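You operate a simulated robot arm through the tools that you are given. There is no shell and no other tool.

The job below is to be done with a simulated robot arm. You get a single attempt, and the scene is never put back.

Task
Set the speed that the plate shows, then index the belt once in hand mode.
Fine: mode knob to hand first, off again last; use the controller's buttons.
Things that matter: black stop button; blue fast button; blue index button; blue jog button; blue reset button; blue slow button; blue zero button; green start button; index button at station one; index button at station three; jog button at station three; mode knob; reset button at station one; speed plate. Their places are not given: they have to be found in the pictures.

The check looks at the end state, three seconds after you hand in, the way a careful person would. Anything else that was tipped, shoved, dropped, spilled or broken makes it a failure.

Robot
A 7-joint arm with a two-finger parallel gripper, fixed in place. Base frame: the origin is on the floor under the middle of its stand, x ahead of it, y to its left, z up. Lengths are in cm, angles in degrees, forces in N, time in s.
It reaches about 124.7 cm from its shoulder. Its first joint turns from -132.0 to 132.0 degrees. Payload 3.91 kg.
The TCP is the grasp point between the finger pads, 3 cm short of the fingertips. In the tool frame z runs along the fingers and y along their closing line. Largest opening 11 cm; finger width 2, thickness 1; the body of the gripper, 4.8 by 11.2 cm, starts 5.5 cm behind the TCP.
Orientation is that of the tool frame in the base frame, as a unit quaternion [x, y, z, w]. With the fingers straight down and closing along the base's y, the tool's x points along the base's -x, its y along +y and its z along -z.

Tools
- The arm moves only by the tool drive_tool. Its argument "steps" is a list of rows, each a list of 3 entries, a list of its own where there are three numbers: the gripper command, from -1 (shut) to 1 (fully open), values between in proportion, then the shift along the tool's x, y, z in cm, then the turn, a rotation vector about the tool's x, y, z in degrees. In form: [[fingers, [tx, ty, tz], [ax, ay, az]], ...]. A call has 1 to 20 rows; each row shifts and turns the commanded pose from where the row before left it, along the tool's axes as they then stand. A row lasts 0.2 s, in which the tool goes at most 5 cm and 8.6 degrees; a call with a longer step from one row to the next is refused whole, and so is a gripper value outside its range. A pose out of reach is approached as far as the arm can. The call stops where the force on the tool passes 40 N (or 10 N more than at its start, if that is more) or the arm is blocked; 0.2 s more then pass. Each finger travels about 10.8 cm/s and halts on what it meets, pressing with about 41 N; the grip force reading is that of the motor and also rises with nothing between the fingers. The clock runs only during rows and for 0.2 s after the last one: add rows that do not move to give the fingers time. The reply holds the time, the measured pose of the TCP, the force on the tool along the base axes, the opening and the grip force, in the units named above and with some noise, with the torque about the TCP (base axes, N m) and any sound that the robot's microphone picked up.
- Cameras (640 x 400 px; columns grow to the right, rows downward): "scene" is fixed at [40.18, -65, 199.23]; the picture's right is [0.95, -0.30, 0.00], its down [-0.18, -0.56, -0.81] and it looks along [0.25, 0.77, -0.58] (base axes); focal length 350 px, centre (320, 200). "wrist" rides on the gripper at [7.2, 1.7, -10.3] in the tool frame; the picture's right is [-0.23, 0.97, 0.00], its down [-0.76, -0.18, -0.62] and it looks along [-0.61, -0.14, 0.78] (tool axes); focal length 222 px, centre (320, 200).
- get_image(camera): a new picture of that camera. The clock stands still meanwhile.
- measure_at(camera, pixels): for up to 12 pixels [column, row] of the newest picture of that camera ("zoom" is the newest enlarged one), the place [x, y, z] in the base frame of the surface seen there, good to about 0.2 cm. The clock stands still meanwhile.
- zoom(camera, box): a new picture of the part [left, top, right, bottom] of that camera's present view, enlarged. The clock stands still meanwhile.
- finish_job(): hands the job in; it is judged then, once.

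Unless the task says otherwise, let go and move clear before handing in.

The tools are called after ">>>" by a JSON object that holds its "api" and its "payload". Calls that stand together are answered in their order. drive_tool: Moves the arm, as the interface text tells. Its arguments: {"type":"object","properties":{"steps":{"type":"array","items":{"type":"array"}}},"required":["steps"]} The other tools are called the same way: get_image (camera) takes a picture; measure_at (camera, pixels) gives the place of the surface under pixels of a picture; zoom (camera, box) takes an enlarged picture of a part of a camera's view; finish_job () hands the job in.

At the start:

```text
time: 0.0
position: [51.81, 39.03, 149.0]
orientation: [0.0, 1.0, 0.0, 0.0]
force: [0.3, -0.3, 0.5]
ft_torque: [-0.03, 0.03, -0.01]
finger_gap: 11.0
grasp_force: 0.0
```

scene: 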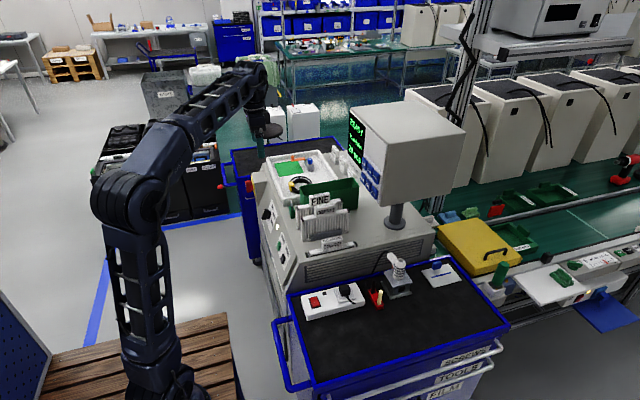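
wrist: 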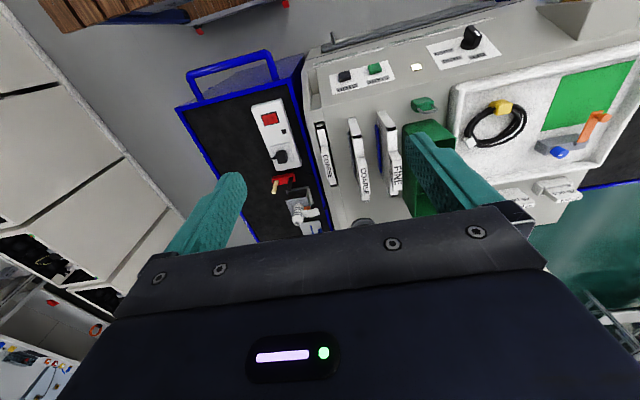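

The scene picture shows a machine with a display box (around 350-460, 110-200) and buttons on its left face. I'll zoom in to find the controller, plate and knob before moving anything.

>>> {"api": "zoom", "payload": {"camera": "scene", "box": [330, 90, 410, 220]}}

>>> {"api": "zoom", "payload": {"camera": "scene", "box": [240, 140, 380, 300]}}

>>> {"api": "zoom", "payload": {"camera": "scene", "box": [480, 220, 640, 340]}}

>>> {"api": "zoom", "payload": {"camera": "wrist", "box": [300, 0, 640, 220]}}

>>> {"api": "zoom", "payload": {"camera": "wrist", "box": [0, 220, 150, 400]}}

```text
3.08 times, centred on (370, 155) of scene
```

zoom: 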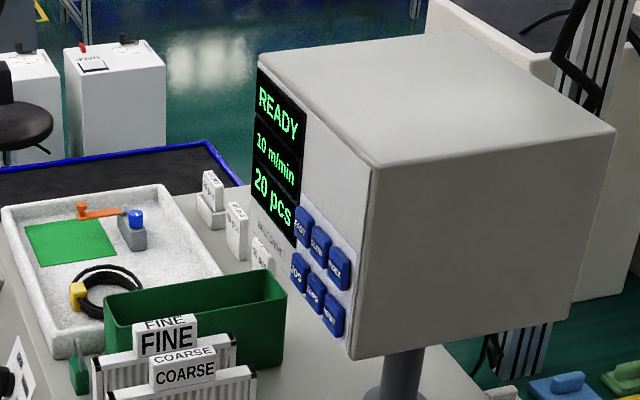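

```text
2.50 times, centred on (310, 220) of scene
```

zoom: 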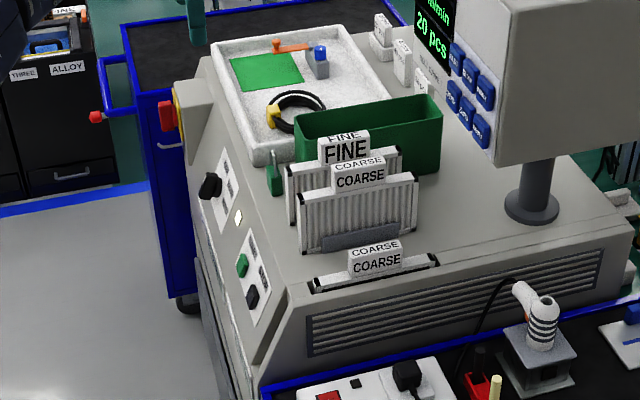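

```text
3.33 times, centred on (560, 280) of scene
```

zoom: 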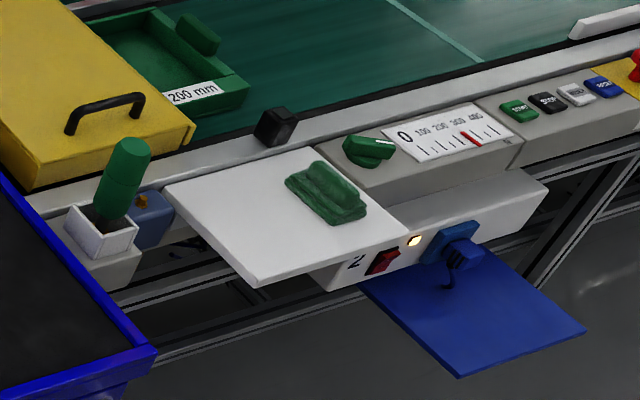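

```text
1.82 times, centred on (470, 110) of wrist
```

zoom: 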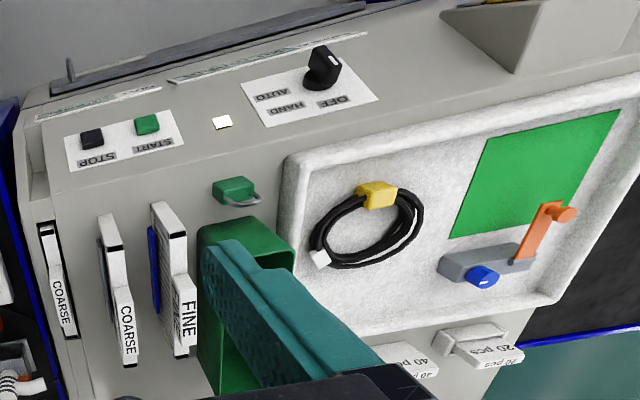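

```text
2.22 times, centred on (75, 310) of wrist
```

zoom: 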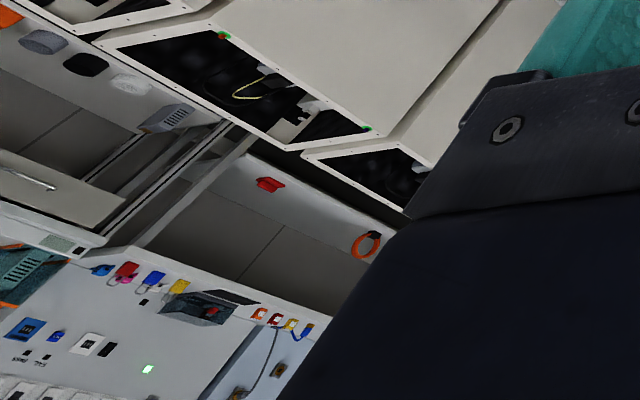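

The controller (350-380, 110-200) shows READY / 10 m/min / 20 pcs with six blue buttons; the mode knob is at about (268, 213) with AUTO/HAND/OFF. I still need the speed plate, so I'll zoom tighter.

>>> {"api": "zoom", "payload": {"camera": "scene", "box": [345, 135, 385, 205]}}

>>> {"api": "zoom", "payload": {"camera": "scene", "box": [255, 190, 305, 280]}}

>>> {"api": "zoom", "payload": {"camera": "scene", "box": [300, 140, 370, 190]}}

>>> {"api": "zoom", "payload": {"camera": "wrist", "box": [420, 10, 520, 80]}}

>>> {"api": "zoom", "payload": {"camera": "wrist", "box": [320, 20, 440, 100]}}

>>> {"api": "zoom", "payload": {"camera": "wrist", "box": [480, 140, 640, 240]}}

>>> {"api": "zoom", "payload": {"camera": "scene", "box": [400, 180, 560, 280]}}

>>> {"api": "zoom", "payload": {"camera": "scene", "box": [560, 140, 640, 280]}}

```text
5.71 times, centred on (365, 170) of scene
```

zoom: 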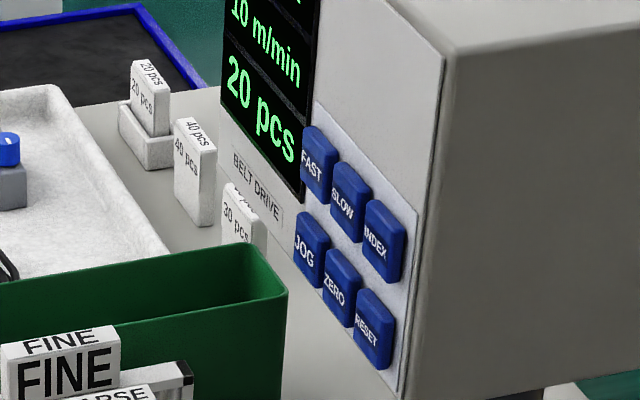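

```text
4.44 times, centred on (280, 235) of scene
```

zoom: 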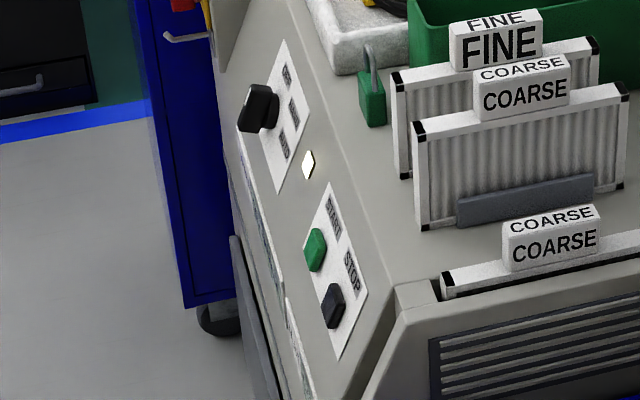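

```text
8.00 times, centred on (335, 165) of scene
```

zoom: 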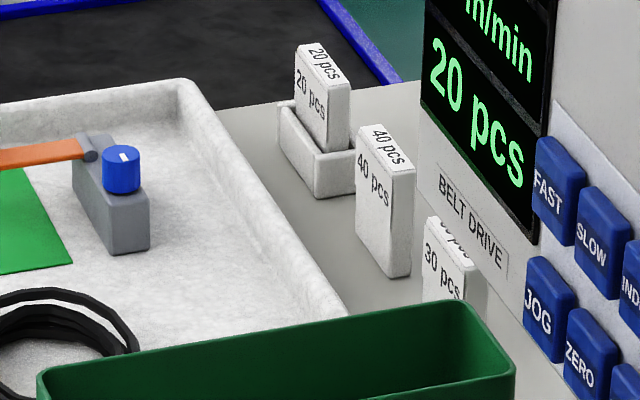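

```text
5.71 times, centred on (470, 45) of wrist
```

zoom: 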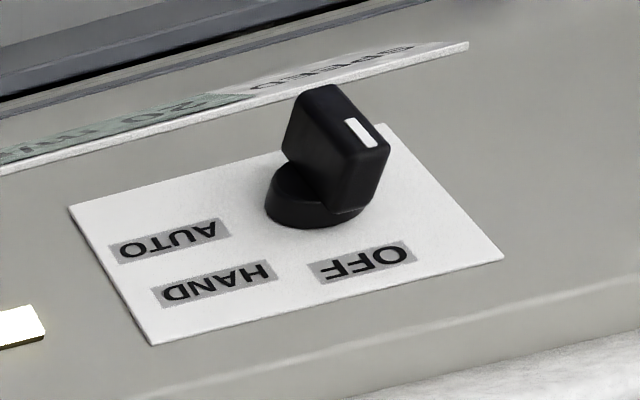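

```text
5.00 times, centred on (380, 60) of wrist
```

zoom: 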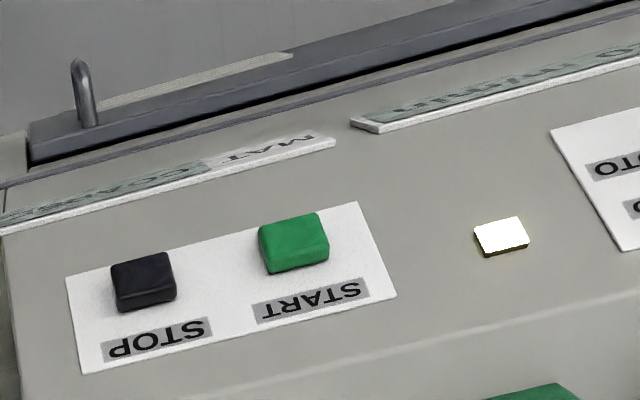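

```text
4.00 times, centred on (560, 190) of wrist
```

zoom: 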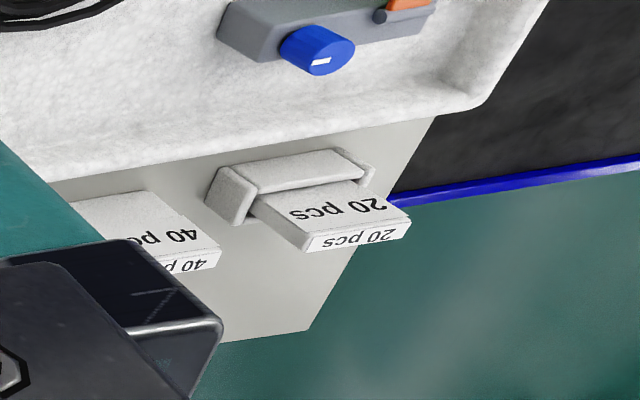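

```text
4.00 times, centred on (480, 230) of scene
```

zoom: 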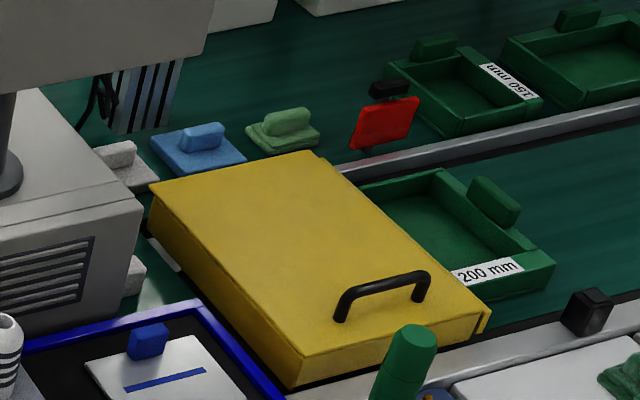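

```text
2.86 times, centred on (600, 210) of scene
```

zoom: 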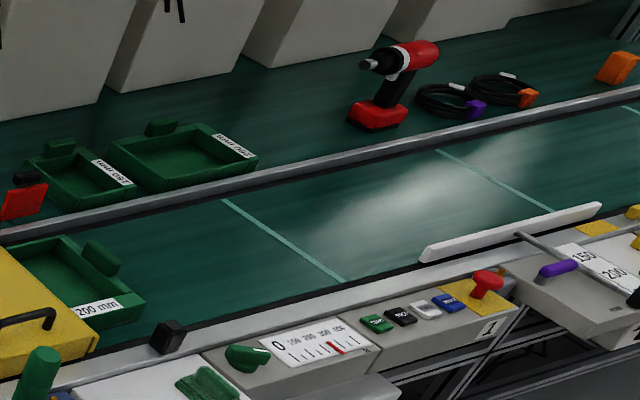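

The SPEED plate is on the machine's low front face (wrist zoom around (200,100), near pixels 420-500, 20-40) and reads something like "20 m/min", seen too obliquely to trust. I'll measure key places to plan a better view.

>>> {"api": "measure_at", "payload": {"camera": "wrist", "pixels": [[470, 38], [474, 44], [414, 67], [374, 68], [344, 76], [450, 30], [400, 44], [495, 20], [340, 60], [434, 62], [500, 58], [395, 83]]}}

>>> {"api": "zoom", "payload": {"camera": "scene", "box": [345, 135, 385, 205]}}

```text
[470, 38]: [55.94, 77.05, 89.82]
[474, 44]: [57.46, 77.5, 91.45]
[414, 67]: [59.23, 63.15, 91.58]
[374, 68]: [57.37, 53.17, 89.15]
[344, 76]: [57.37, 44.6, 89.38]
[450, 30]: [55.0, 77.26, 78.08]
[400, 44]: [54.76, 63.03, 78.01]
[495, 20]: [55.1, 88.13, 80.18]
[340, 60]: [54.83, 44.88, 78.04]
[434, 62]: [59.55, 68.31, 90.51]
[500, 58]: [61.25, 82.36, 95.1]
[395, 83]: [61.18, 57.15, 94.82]
```

```text
5.71 times, centred on (365, 170) of scene
```

zoom: 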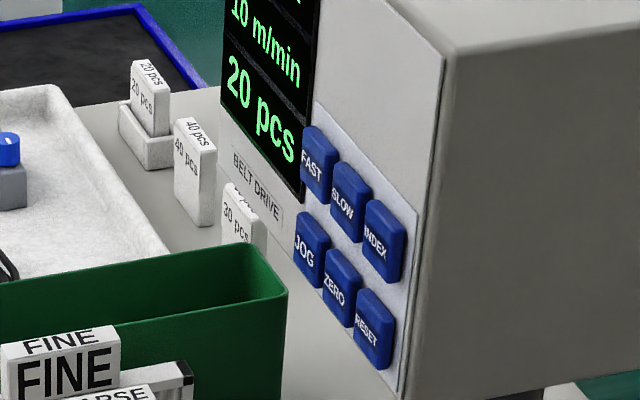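

>>> {"api": "measure_at", "payload": {"camera": "zoom", "pixels": [[317, 165], [349, 203], [384, 242], [311, 250], [341, 288], [373, 330], [330, 120], [412, 215], [400, 385], [255, 185], [415, 110], [440, 60]]}}

>>> {"api": "measure_at", "payload": {"camera": "scene", "pixels": [[352, 103], [377, 130], [374, 206], [460, 125], [398, 218], [370, 100], [345, 160], [265, 212], [280, 245], [320, 198], [322, 210], [325, 238]]}}

```text
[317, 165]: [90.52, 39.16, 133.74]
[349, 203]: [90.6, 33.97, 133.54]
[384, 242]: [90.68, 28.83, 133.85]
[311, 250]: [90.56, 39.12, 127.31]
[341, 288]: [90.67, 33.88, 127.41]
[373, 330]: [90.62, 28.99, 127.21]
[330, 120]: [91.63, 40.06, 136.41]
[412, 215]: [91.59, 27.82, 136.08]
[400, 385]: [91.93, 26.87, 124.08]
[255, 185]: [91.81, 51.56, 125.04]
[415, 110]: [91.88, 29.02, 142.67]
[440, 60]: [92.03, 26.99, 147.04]
```

```text
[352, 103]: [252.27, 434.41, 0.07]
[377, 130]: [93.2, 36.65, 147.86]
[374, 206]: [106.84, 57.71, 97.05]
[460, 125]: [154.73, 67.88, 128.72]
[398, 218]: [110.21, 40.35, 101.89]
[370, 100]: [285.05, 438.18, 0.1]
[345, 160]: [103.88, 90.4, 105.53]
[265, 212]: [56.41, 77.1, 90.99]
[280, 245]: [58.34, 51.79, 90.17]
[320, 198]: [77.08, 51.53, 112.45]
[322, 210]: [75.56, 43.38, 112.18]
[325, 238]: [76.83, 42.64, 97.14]
```

Measurements put the controller face at x≈91.7 with the buttons at (90.6, 29–39, 127–134), the knob at about (56, 77, 91), and the speed plate near (55, 77–88, 79). Before swinging the arm left for a frontal view, I'll check what stands around there.

>>> {"api": "measure_at", "payload": {"camera": "scene", "pixels": [[222, 185], [233, 155], [250, 205], [260, 143], [200, 150], [130, 140], [160, 90], [95, 180], [270, 130], [248, 160], [256, 175], [272, 160]]}}

>>> {"api": "zoom", "payload": {"camera": "scene", "box": [80, 60, 300, 240]}}

```text
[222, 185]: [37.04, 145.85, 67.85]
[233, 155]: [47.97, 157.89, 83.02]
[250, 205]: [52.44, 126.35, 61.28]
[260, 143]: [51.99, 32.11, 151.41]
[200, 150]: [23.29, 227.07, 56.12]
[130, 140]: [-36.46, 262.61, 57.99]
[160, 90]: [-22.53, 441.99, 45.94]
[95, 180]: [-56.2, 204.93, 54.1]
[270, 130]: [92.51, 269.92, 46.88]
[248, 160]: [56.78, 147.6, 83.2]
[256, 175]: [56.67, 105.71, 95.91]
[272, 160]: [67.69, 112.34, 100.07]
```

```text
2.22 times, centred on (190, 150) of scene
```

zoom: 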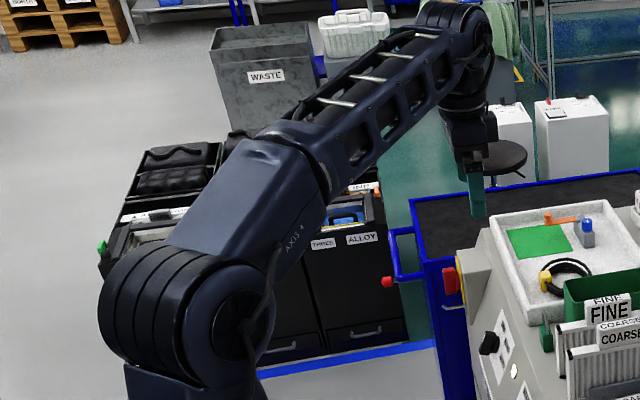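

The space left-front of the machine (x<52, y 40–100) is clear, with the blue cart starting around y≈126. I'll move the tool back and left for a frontal view of the plate.

>>> {"api": "drive_tool", "payload": {"steps": [[1, [2.6, 3.9, 1.0], [0, 0, 0]], [1, [2.6, 3.9, 1.0], [0, 0, 0]], [1, [2.6, 3.9, 1.0], [0, 0, 0]], [1, [2.6, 3.9, 1.0], [0, 0, 0]], [1, [2.6, 3.9, 1.0], [0, 0, 0]], [1, [2.6, 3.9, 1.0], [0, 0, 0]], [1, [2.6, 3.9, 1.0], [0, 0, 0]], [1, [2.6, 3.9, 1.0], [0, 0, 0]], [1, [2.6, 3.9, 1.0], [0, 0, 0]], [1, [2.6, 3.9, 1.0], [0, 0, 0]], [-1, [0, 0, 4.5], [0, 0, 0]], [-1, [0, 0, 4.5], [0, 0, 0]], [-1, [0, 0, 4.5], [0, 0, 0]], [-1, [0, 0, 0], [0, -7.5, 0]], [-1, [0, 0, 0], [0, -7.5, 0]], [-1, [0, 0, 0], [0, -7.5, 0]], [-1, [0, 0, 0], [0, -7.5, 0]], [-1, [0, 0, 0], [0, 0, 0]]]}}

>>> {"api": "get_image", "payload": {"camera": "wrist"}}

>>> {"api": "get_image", "payload": {"camera": "scene"}}

```text
time: 3.8
position: [25.78, 78.03, 125.35]
orientation: [0.0, 0.966, 0.0, 0.259]
force: [-0.1, 0.3, 0.0]
ft_torque: [0.01, -0.01, 0.01]
finger_gap: 0.02
grasp_force: 38.1
```

```text
taken
```

wrist: 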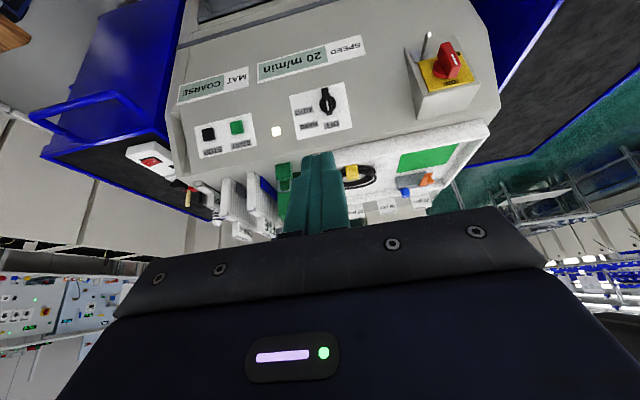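

```text
taken
```

scene: 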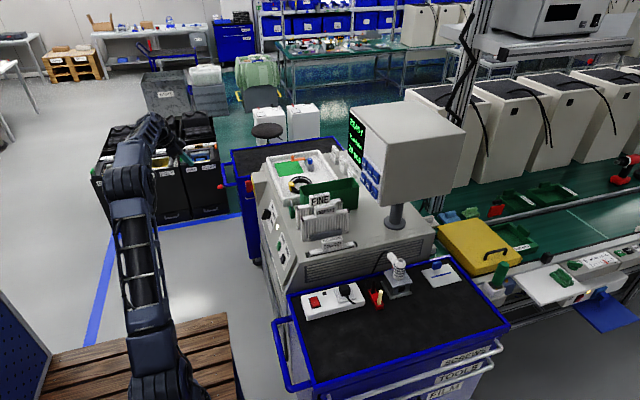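

The SPEED plate is now seen nearly face-on (255-365, 38-80), reading what looks like "20 m/min". I'll zoom to confirm it, and look at the knob at (328, 98).

>>> {"api": "zoom", "payload": {"camera": "wrist", "box": [245, 25, 375, 90]}}

>>> {"api": "zoom", "payload": {"camera": "wrist", "box": [265, 70, 365, 145]}}

>>> {"api": "zoom", "payload": {"camera": "wrist", "box": [400, 20, 500, 130]}}

```text
4.92 times, centred on (310, 58) of wrist
```

zoom: 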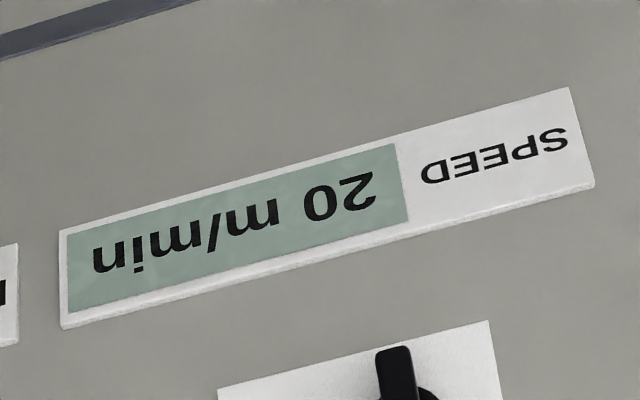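

```text
5.33 times, centred on (315, 108) of wrist
```

zoom: 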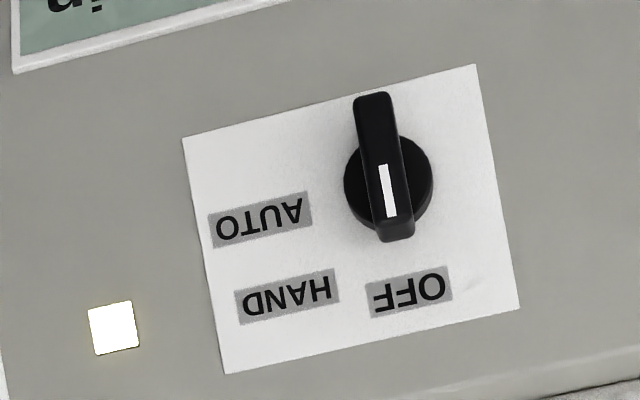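

```text
3.64 times, centred on (450, 75) of wrist
```

zoom: 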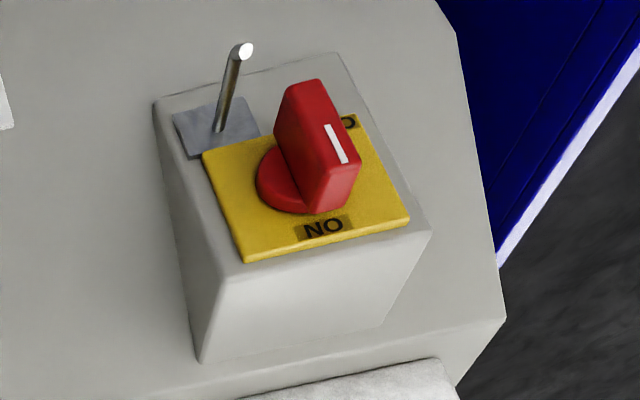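

The plate reads 20 m/min (display shows 10). The knob currently points straight up to OFF, with HAND diagonally and AUTO sideways. I'll measure knob, labels and plate corners for geometry.

>>> {"api": "zoom", "payload": {"camera": "wrist", "box": [265, 70, 365, 145]}}

>>> {"api": "measure_at", "payload": {"camera": "zoom", "pixels": [[412, 291], [288, 298], [259, 219], [189, 140], [473, 68], [516, 306], [228, 371], [389, 190], [370, 110], [397, 230], [420, 190], [355, 185]]}}

```text
5.33 times, centred on (315, 108) of wrist
```

zoom: 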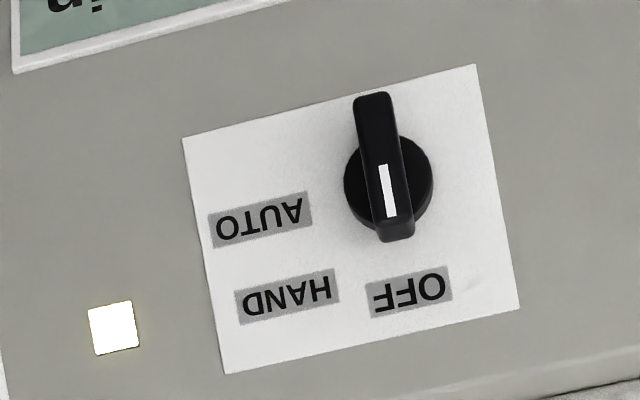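

```text
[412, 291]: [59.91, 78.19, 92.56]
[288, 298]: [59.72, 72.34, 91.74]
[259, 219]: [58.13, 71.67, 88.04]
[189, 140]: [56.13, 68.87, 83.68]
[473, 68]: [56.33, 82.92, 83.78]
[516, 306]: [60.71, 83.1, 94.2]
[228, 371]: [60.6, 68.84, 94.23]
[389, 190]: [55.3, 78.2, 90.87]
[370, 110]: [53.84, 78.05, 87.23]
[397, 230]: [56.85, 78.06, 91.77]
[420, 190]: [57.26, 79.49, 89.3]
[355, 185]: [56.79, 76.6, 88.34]
```

Speed plate is 20 m/min; the knob bar is about 5.4 long, 1.5 thick, axis at y≈78.1 on a face tilted 23° from vertical. I'll pitch the tool to be normal to that face and approach the knob to a standoff, fingers half open.

>>> {"api": "drive_tool", "payload": {"steps": [[0, [0, 0, 0], [0, -7.44, 0]], [0, [0, 0, 0], [0, -7.44, 0]], [0, [0, 0, 0], [0, -7.44, 0]], [0, [0, 0, 0], [0, -7.44, 0]], [0, [0, 0, 0], [0, -7.44, 0]], [0, [2.69, 0.01, 3.78], [0, 0, 0]], [0, [2.69, 0.01, 3.78], [0, 0, 0]], [0, [2.69, 0.01, 3.78], [0, 0, 0]], [0, [2.69, 0.01, 3.78], [0, 0, 0]], [0, [2.69, 0.01, 3.78], [0, 0, 0]], [0, [2.69, 0.01, 3.78], [0, 0, 0]], [0, [2.69, 0.01, 3.78], [0, 0, 0]], [0, [2.69, 0.01, 3.78], [0, 0, 0]], [0, [0, 0, 0], [0, 0, 0]], [0, [0, 0, 0], [0, 0, 0]]]}}

>>> {"api": "get_image", "payload": {"camera": "wrist"}}

>>> {"api": "get_image", "payload": {"camera": "scene"}}

```text
time: 7.0
position: [45.31, 78.22, 93.77]
orientation: [0.0, 0.833, 0.0, 0.553]
force: [-0.5, 0.0, -0.3]
ft_torque: [0.01, -0.01, 0.0]
finger_gap: 5.48
grasp_force: 0.1
```

```text
taken
```

wrist: 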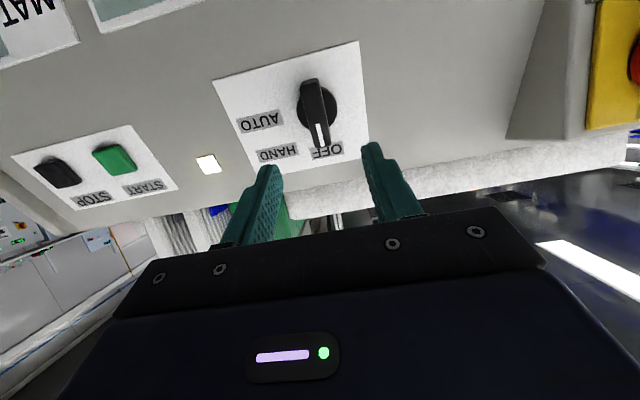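

```text
taken
```

scene: 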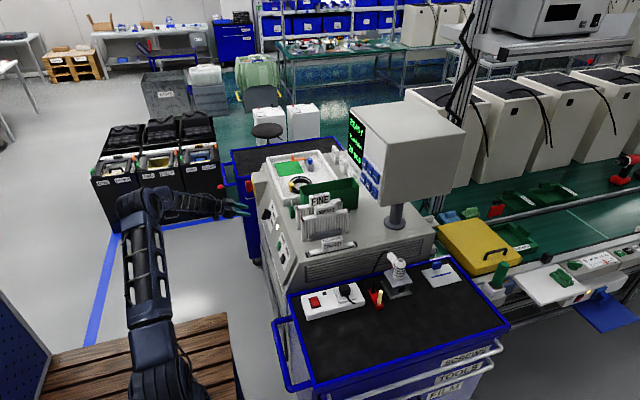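

The gripper is at the standoff (h≈14) facing the knob at (317, 100). I'll refine the knob bar's position from this nearer view.

>>> {"api": "zoom", "payload": {"camera": "wrist", "box": [270, 60, 370, 170]}}

```text
3.64 times, centred on (320, 115) of wrist
```

zoom: 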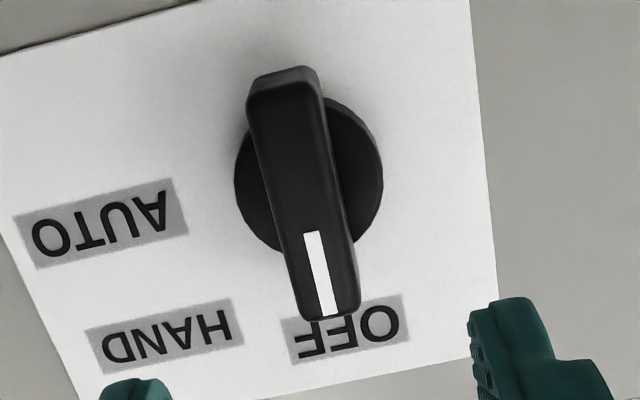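

>>> {"api": "measure_at", "payload": {"camera": "zoom", "pixels": [[255, 110], [315, 100], [275, 200], [335, 200], [295, 290], [350, 280], [318, 270], [290, 150], [345, 300], [372, 190], [244, 180], [290, 72]]}}

```text
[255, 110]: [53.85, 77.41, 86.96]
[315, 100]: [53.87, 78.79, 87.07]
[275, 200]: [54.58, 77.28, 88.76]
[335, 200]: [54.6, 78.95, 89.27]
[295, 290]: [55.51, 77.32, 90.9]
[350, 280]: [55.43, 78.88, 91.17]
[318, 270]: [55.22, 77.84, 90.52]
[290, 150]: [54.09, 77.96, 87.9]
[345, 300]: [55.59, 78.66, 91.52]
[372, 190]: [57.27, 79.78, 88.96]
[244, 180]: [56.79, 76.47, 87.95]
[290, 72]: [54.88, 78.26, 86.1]
```

The bar spans y≈77.3–78.9, centred at 78.1, matching the tool. I'll move in about 9.4 cm along the fingers and close gently on the bar.

>>> {"api": "drive_tool", "payload": {"steps": [[0, [0, -0.1, 3.5], [0, 0, 0]], [0, [0, 0, 3.0], [0, 0, 0]], [0, [0, 0, 1.8], [0, 0, 0]], [0, [0, 0, 1.06], [0, 0, 0]], [0, [0, 0, 0], [0, 0, 0]], [-0.5, [0, 0, 0], [0, 0, 0]], [-0.5, [0, 0, 0], [0, 0, 0]]]}}

>>> {"api": "get_image", "payload": {"camera": "wrist"}}

```text
time: 8.6
position: [54.03, 78.1, 90.11]
orientation: [0.0, 0.833, 0.0, 0.553]
force: [0.2, 0.0, 1.0]
ft_torque: [0.02, 0.01, 0.01]
finger_gap: 2.76
grasp_force: 0.1
```

```text
taken
```

wrist: 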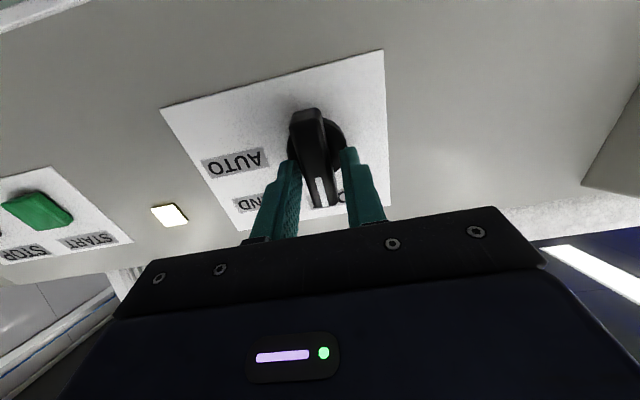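

The fingers straddle the bar (288–380, 150–215) with a 2.8 cm gap and no contact force. Now I'll close onto the bar and read the force.

>>> {"api": "drive_tool", "payload": {"steps": [[-0.66, [0, 0, 0], [0, 0, 0]], [-0.75, [0, 0, 0], [0, 0, 0]], [-0.8, [0, 0, 0], [0, 0, 0]]]}}

```text
time: 9.4
position: [54.07, 78.0, 90.21]
orientation: [0.001, 0.833, -0.001, 0.553]
force: [-4.8, -15.5, 0.6]
ft_torque: [-0.18, -0.02, -0.15]
finger_gap: 1.78
grasp_force: 45.0
```

The grip closed at 1.78 cm on the bar with a −15 N side load, so the bar is a touch toward −y. I'll shift 0.15 cm that way to centre, then start turning clockwise.

>>> {"api": "drive_tool", "payload": {"steps": [[-0.8, [0, -0.12, 0], [0, 0, 0]], [-0.8, [0, 0, 0], [0, 0, 0]]]}}

```text
time: 10.0
position: [54.08, 77.98, 90.35]
orientation: [0.001, 0.833, 0.0, 0.554]
force: [6.3, 2.9, -1.2]
ft_torque: [0.03, 0.08, 0.04]
finger_gap: 1.79
grasp_force: 44.9
```

Side load is now small (about 3 N). Turning the knob clockwise (positive about tool z) by 45° in small steps.

>>> {"api": "drive_tool", "payload": {"steps": [[-0.8, [0, 0, 0], [0, 0, 5]], [-0.8, [0, 0, 0], [0, 0, 5]], [-0.8, [0, 0, 0], [0, 0, 5]], [-0.8, [0, 0, 0], [0, 0, 5]], [-0.8, [0, 0, 0], [0, 0, 5]], [-0.8, [0, 0, 0], [0, 0, 5]], [-0.8, [0, 0, 0], [0, 0, 5]], [-0.8, [0, 0, 0], [0, 0, 5]], [-0.8, [0, 0, 0], [0, 0, 5]], [-0.8, [0, 0, 0], [0, 0, 0]]]}}

>>> {"api": "get_image", "payload": {"camera": "wrist"}}

>>> {"api": "zoom", "payload": {"camera": "scene", "box": [330, 90, 410, 220]}}

>>> {"api": "zoom", "payload": {"camera": "scene", "box": [230, 180, 310, 280]}}

```text
time: 11.7
position: [53.97, 77.77, 90.17]
orientation: [0.25, 0.794, 0.165, 0.529]
force: [-6.6, -10.4, 5.2]
ft_torque: [-0.08, -1.52, -0.08]
finger_gap: 1.8
grasp_force: 44.8
stopped in row 8: the force on the tool passed its limit at 43 N (the readings are from after the stop); the commanded pose is now the measured one
```

```text
taken
```

wrist: 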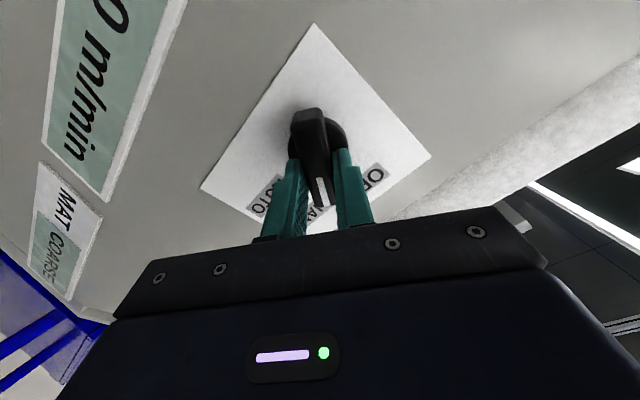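

```text
3.08 times, centred on (370, 155) of scene
```

zoom: 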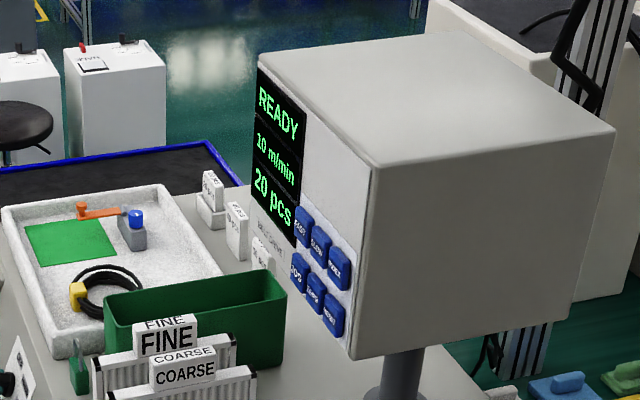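

```text
4.00 times, centred on (270, 230) of scene
```

zoom: 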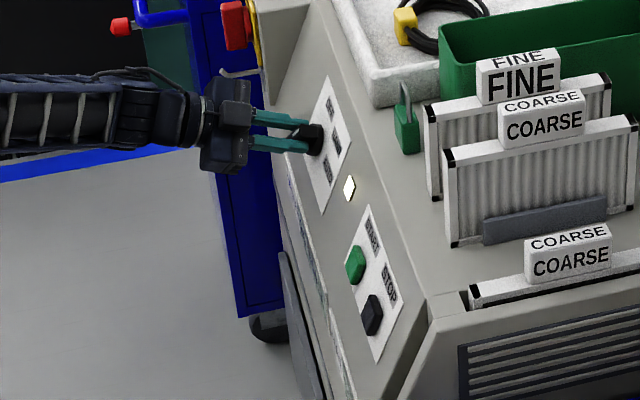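

The turn reached ~35° and halted on side load, because the knob's axis sits ~0.4 cm toward tool +x of my TCP. I'll continue the last 10° with a small arc correction.

>>> {"api": "drive_tool", "payload": {"steps": [[-0.8, [0, -0.02, 0], [0, 0, 2.5]], [-0.8, [0, -0.02, 0], [0, 0, 2.5]], [-0.8, [0, -0.02, 0], [0, 0, 2.5]], [-0.8, [0, -0.02, 0], [0, 0, 2.5]], [-0.8, [0, 0, 0], [0, 0, 0]]]}}

>>> {"api": "get_image", "payload": {"camera": "wrist"}}

>>> {"api": "zoom", "payload": {"camera": "scene", "box": [330, 90, 410, 220]}}

```text
time: 12.8
position: [53.97, 77.64, 90.08]
orientation: [0.32, 0.769, 0.211, 0.512]
force: [-11.5, -26.6, 9.3]
ft_torque: [-0.11, -0.89, -0.04]
finger_gap: 1.82
grasp_force: 44.7
```

```text
taken
```

wrist: 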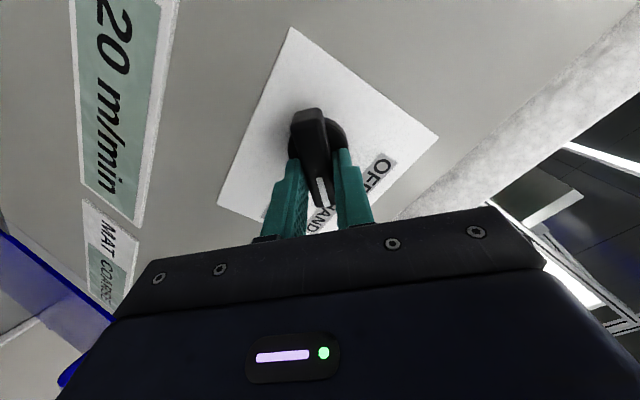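

```text
3.08 times, centred on (370, 155) of scene
```

zoom: 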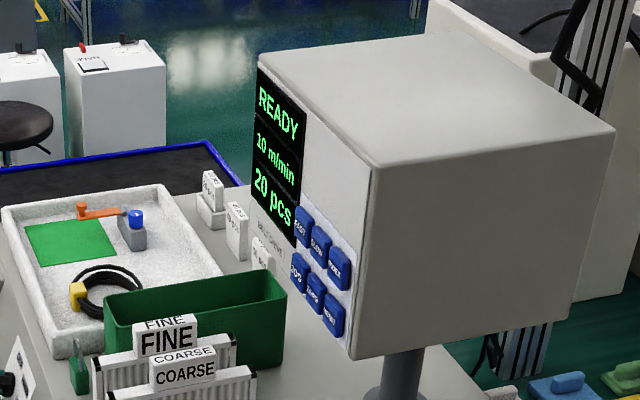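

The tool has turned 45° and the mark points at HAND (322, 190). I'll release the bar and back off to see where the knob rests.

>>> {"api": "drive_tool", "payload": {"steps": [[-0.5, [0, 0, 0], [0, 0, 0]], [-0.3, [0, 0, 0], [0, 0, 0]], [-0.3, [0, 0, -2], [0, 0, 0]], [-0.3, [0, 0, -4], [0, 0, 0]], [-0.3, [0, 0, -4], [0, 0, 0]], [-0.3, [0, 0, -4], [0, 0, 0]], [-0.3, [0, 0, 0], [0, 0, 0]]]}}

>>> {"api": "get_image", "payload": {"camera": "wrist"}}

>>> {"api": "zoom", "payload": {"camera": "scene", "box": [240, 180, 320, 280]}}

>>> {"api": "zoom", "payload": {"camera": "scene", "box": [330, 90, 410, 220]}}

```text
time: 14.4
position: [41.14, 77.75, 95.47]
orientation: [0.319, 0.769, 0.209, 0.512]
force: [-0.2, 0.1, 0.2]
ft_torque: [0.02, 0.01, 0.0]
finger_gap: 3.83
grasp_force: 0.1
```

```text
taken
```

wrist: 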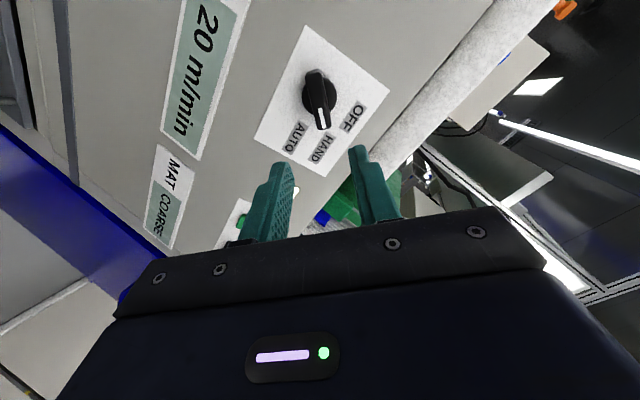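

```text
4.00 times, centred on (280, 230) of scene
```

zoom: 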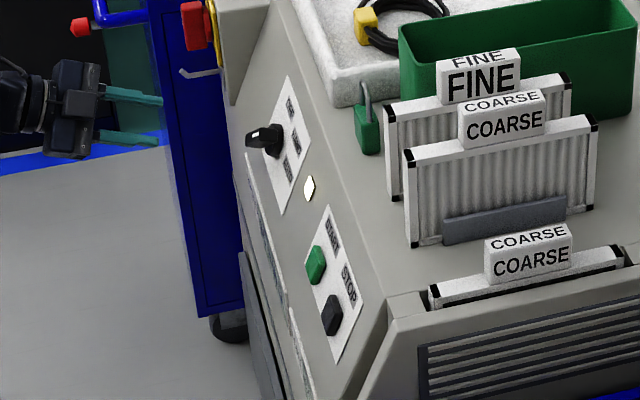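

```text
3.08 times, centred on (370, 155) of scene
```

zoom: 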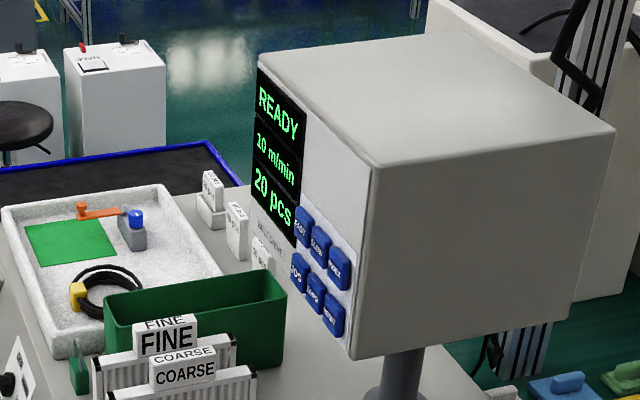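

Released and backed off; the knob at (320, 95) now rests rotated toward HAND. I'll zoom and measure the bar angle to be sure it's seated.

>>> {"api": "zoom", "payload": {"camera": "wrist", "box": [260, 40, 390, 180]}}

```text
2.86 times, centred on (325, 110) of wrist
```

zoom: 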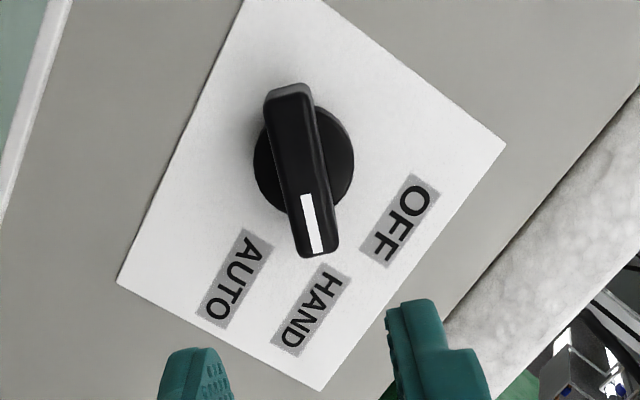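

>>> {"api": "measure_at", "payload": {"camera": "zoom", "pixels": [[268, 115], [308, 110], [282, 170], [318, 165], [296, 230], [332, 230], [312, 222], [290, 110], [290, 90], [320, 253], [345, 155], [260, 170]]}}

```text
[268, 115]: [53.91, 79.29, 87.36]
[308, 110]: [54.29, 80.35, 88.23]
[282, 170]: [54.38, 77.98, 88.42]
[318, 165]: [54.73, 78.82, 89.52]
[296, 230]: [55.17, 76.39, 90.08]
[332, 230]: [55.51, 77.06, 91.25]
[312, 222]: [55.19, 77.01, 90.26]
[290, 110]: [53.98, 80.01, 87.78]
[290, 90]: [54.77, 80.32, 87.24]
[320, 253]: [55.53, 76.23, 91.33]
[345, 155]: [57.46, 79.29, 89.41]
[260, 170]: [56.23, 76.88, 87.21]
```

The bar measures 44–45° — pointing at HAND. Next I'll undo the tool's roll, lift clear, and level the fingers to point at the controller's buttons, closing them on the way.

>>> {"api": "drive_tool", "payload": {"steps": [[-0.3, [0, 0, 0], [0, 0, -7.5]], [-0.3, [0, 0, 0], [0, 0, -7.5]], [-0.3, [0, 0, 0], [0, 0, -7.5]], [-0.3, [0, 0, 0], [0, 0, -7.5]], [-0.3, [0, 0, 0], [0, 0, -7.5]], [-0.3, [0, 0, 0], [0, 0, -7.5]], [-1, [-3.94, 0, -1.66], [0, 0, 0]], [-1, [-3.94, 0, -1.66], [0, 0, 0]], [-1, [-3.94, 0, -1.66], [0, 0, 0]], [-1, [-3.94, 0, -1.66], [0, 0, 0]], [-1, [-3.94, 0, -1.66], [0, 0, 0]], [-1, [-3.94, 0, -1.66], [0, 0, 0]], [-1, [-3.94, 0, -1.66], [0, 0, 0]], [-1, [-3.94, 0, -1.66], [0, 0, 0]], [-1, [-3.94, 0, -1.66], [0, 0, 0]], [-1, [0, 0, 0], [0, -7.6, 0]], [-1, [0, 0, 0], [0, -7.6, 0]], [-1, [0, 0, 0], [0, -7.6, 0]], [-1, [0, 0, 0], [0, 0, 0]]]}}

>>> {"api": "get_image", "payload": {"camera": "scene"}}

```text
time: 18.4
position: [40.93, 77.67, 133.9]
orientation: [0.001, 0.707, -0.001, 0.707]
force: [0.9, -0.1, -0.5]
ft_torque: [0.01, -0.01, -0.02]
finger_gap: 0.0
grasp_force: 37.7
```

```text
taken
```

scene: 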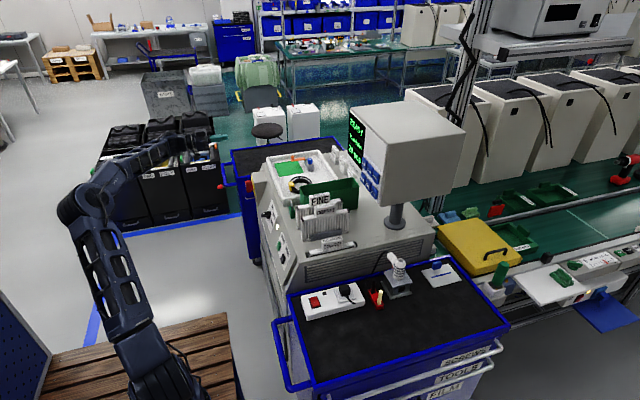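

The arm is level at z≈134 with fingers shut and pointing at the controller. I'll swing over to stand off in front of FAST (y≈39.1, z≈133.7).

>>> {"api": "drive_tool", "payload": {"steps": [[-1, [0.018, -3.506, 2.915], [0, 0, 0]], [-1, [0.018, -3.506, 2.915], [0, 0, 0]], [-1, [0.018, -3.506, 2.915], [0, 0, 0]], [-1, [0.018, -3.506, 2.915], [0, 0, 0]], [-1, [0.018, -3.506, 2.915], [0, 0, 0]], [-1, [0.018, -3.506, 2.915], [0, 0, 0]], [-1, [0.018, -3.506, 2.915], [0, 0, 0]], [-1, [0.018, -3.506, 2.915], [0, 0, 0]], [-1, [0.018, -3.506, 2.915], [0, 0, 0]], [-1, [0.018, -3.506, 2.915], [0, 0, 0]], [-1, [0.018, -3.506, 2.915], [0, 0, 0]], [-1, [0, 0, 0], [0, 0, 0]]]}}

>>> {"api": "get_image", "payload": {"camera": "wrist"}}

>>> {"api": "get_image", "payload": {"camera": "scene"}}

```text
time: 21.1
position: [72.72, 39.1, 133.53]
orientation: [0.0, 0.707, -0.001, 0.707]
force: [-0.7, -0.4, -0.5]
ft_torque: [-0.02, 0.03, 0.0]
finger_gap: 0.0
grasp_force: 37.3
```

```text
taken
```

wrist: 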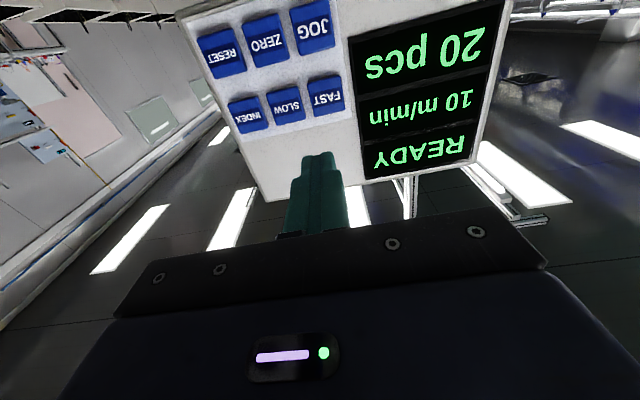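

```text
taken
```

scene: 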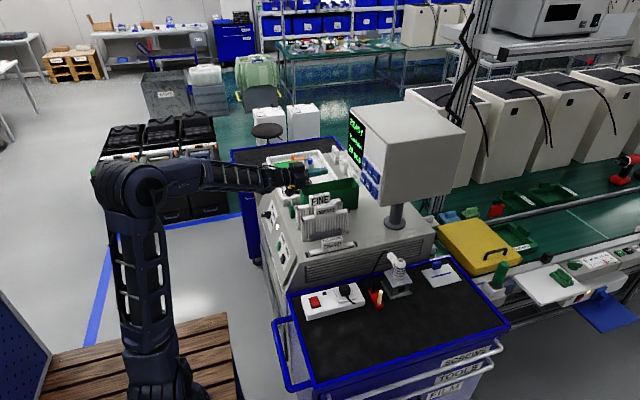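

The wrist camera sees all six buttons clearly (FAST at (325, 97), SLOW (285, 104), INDEX (248, 114)) plus the display. I'll re-measure the buttons from here.

>>> {"api": "zoom", "payload": {"camera": "wrist", "box": [190, 0, 360, 140]}}

>>> {"api": "measure_at", "payload": {"camera": "wrist", "pixels": [[325, 95], [308, 82], [340, 78], [343, 110], [312, 115], [285, 103], [268, 92], [302, 120], [247, 113], [229, 105], [268, 128], [290, 128]]}}

```text
2.86 times, centred on (275, 70) of wrist
```

zoom: 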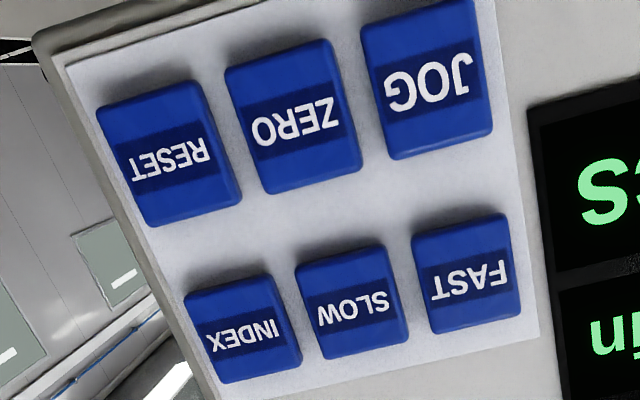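

```text
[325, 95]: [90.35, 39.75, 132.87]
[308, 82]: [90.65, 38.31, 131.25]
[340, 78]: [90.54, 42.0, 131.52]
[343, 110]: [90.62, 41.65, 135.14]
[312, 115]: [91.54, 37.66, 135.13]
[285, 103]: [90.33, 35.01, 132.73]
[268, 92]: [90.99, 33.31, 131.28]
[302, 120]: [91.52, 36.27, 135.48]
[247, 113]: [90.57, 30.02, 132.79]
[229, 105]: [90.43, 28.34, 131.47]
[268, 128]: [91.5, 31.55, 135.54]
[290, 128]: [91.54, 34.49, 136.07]
```

Button centres refine to FAST (39.9, 133.1), SLOW (35.1, 133.0), INDEX (30.1, 133.0), faces at x≈90.4. I'll close in on FAST to about 1.5 cm short of its face.

>>> {"api": "drive_tool", "payload": {"steps": [[-1, [0.4, 0.8, 4.4], [0, 0, 0]], [-1, [0, 0, 4.5], [0, 0, 0]], [-1, [0, 0, 4.1], [0, 0, 0]], [-1, [0, 0, 0], [0, 0, 0]]]}}

>>> {"api": "get_image", "payload": {"camera": "wrist"}}

>>> {"api": "get_image", "payload": {"camera": "scene"}}

```text
time: 22.1
position: [85.84, 40.16, 133.19]
orientation: [0.0, 0.707, -0.002, 0.707]
force: [-0.1, 1.4, 0.9]
ft_torque: [-0.02, 0.0, 0.01]
finger_gap: 0.0
grasp_force: 37.9
```

```text
taken
```

wrist: 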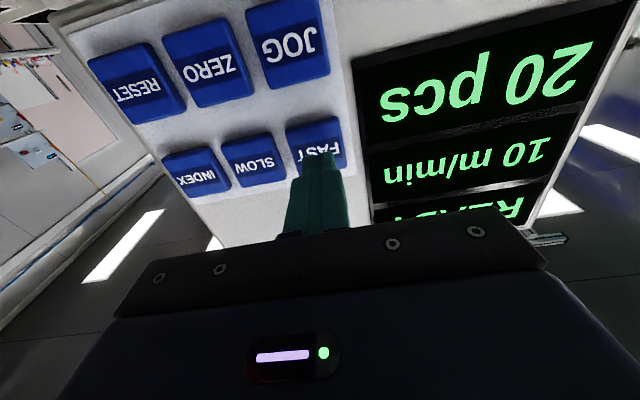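

```text
taken
```

scene: 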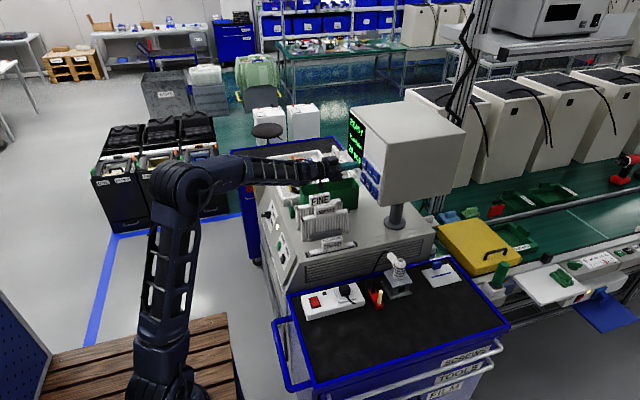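

Fingertip is in front of FAST (320, 150), 1.5 cm short; display still 10 m/min. I'll press in with small steps and watch the force and display.

>>> {"api": "drive_tool", "payload": {"steps": [[-1, [0, -0.15, 1.2], [0, 0, 0]], [-1, [0, 0, 0.25], [0, 0, 0]], [-1, [0, 0, 0.25], [0, 0, 0]], [-1, [0, 0, 0], [0, 0, 0]]]}}

>>> {"api": "get_image", "payload": {"camera": "wrist"}}

```text
time: 23.1
position: [87.61, 39.74, 133.32]
orientation: [0.0, 0.707, -0.002, 0.707]
force: [-0.8, 0.4, -0.8]
ft_torque: [0.0, 0.01, -0.05]
finger_gap: 0.0
grasp_force: 37.8
```

```text
taken
```

wrist: 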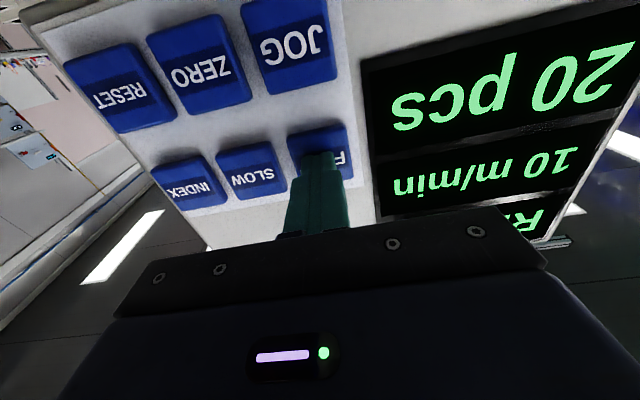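

At tip x≈90.6 there's almost no force and the display still shows 10 m/min. I'll go on in finer steps.

>>> {"api": "drive_tool", "payload": {"steps": [[-1, [0, 0, 0.15], [0, 0, 0]], [-1, [0, 0, 0.15], [0, 0, 0]], [-1, [0, 0, 0], [0, 0, 0]]]}}

>>> {"api": "zoom", "payload": {"camera": "wrist", "box": [270, 80, 640, 260]}}

```text
time: 23.9
position: [87.81, 39.66, 133.25]
orientation: [-0.001, 0.707, 0.0, 0.707]
force: [-4.4, 1.2, -1.6]
ft_torque: [-0.02, 0.04, 0.04]
finger_gap: 0.0
grasp_force: 37.8
heard: click
```

```text
1.73 times, centred on (455, 170) of wrist
```

zoom: 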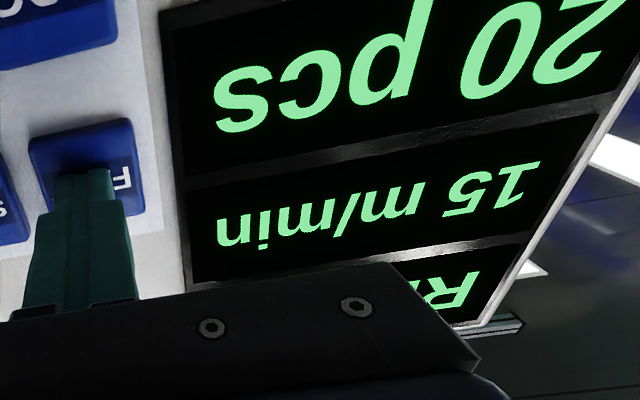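

A click, and the display now shows 15 m/min: each press adds 5. I'll back off to release, and check it stays at 15.

>>> {"api": "drive_tool", "payload": {"steps": [[-1, [0, 0, -0.8], [0, 0, 0]], [-1, [0, 0, -0.5], [0, 0, 0]], [-1, [0, 0, 0], [0, 0, 0]]]}}

>>> {"api": "zoom", "payload": {"camera": "wrist", "box": [270, 80, 640, 260]}}

```text
time: 24.6
position: [86.7, 39.75, 133.46]
orientation: [0.0, 0.707, -0.002, 0.707]
force: [0.1, 0.8, -0.4]
ft_torque: [0.0, 0.03, 0.03]
finger_gap: 0.0
grasp_force: 37.7
```

```text
1.73 times, centred on (455, 170) of wrist
```

zoom: 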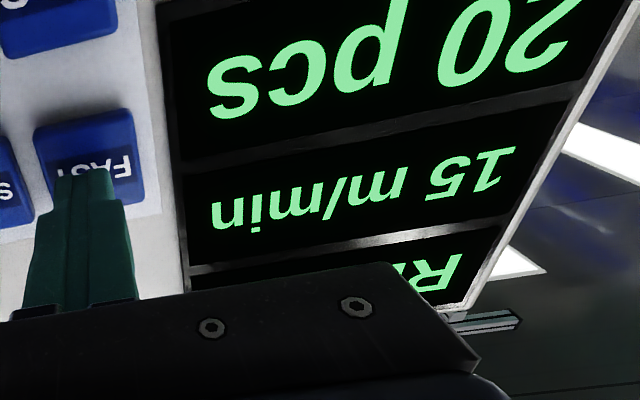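

Released and stable at 15 m/min. One more press of FAST with the same depth.

>>> {"api": "drive_tool", "payload": {"steps": [[-1, [0, 0, 0.9], [0, 0, 0]], [-1, [0, 0, 0.2], [0, 0, 0]], [-1, [0, 0, 0.2], [0, 0, 0]], [-1, [0, 0, 0], [0, 0, 0]]]}}

>>> {"api": "zoom", "payload": {"camera": "wrist", "box": [270, 80, 640, 260]}}

```text
time: 25.6
position: [87.88, 39.75, 133.32]
orientation: [0.001, 0.708, -0.003, 0.707]
force: [-4.7, 0.9, -3.4]
ft_torque: [0.01, 0.13, -0.04]
finger_gap: 0.01
grasp_force: 38.1
heard: click
```

```text
1.73 times, centred on (455, 170) of wrist
```

zoom: 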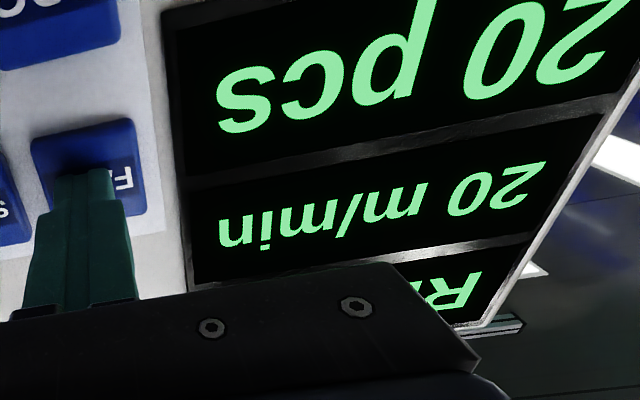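

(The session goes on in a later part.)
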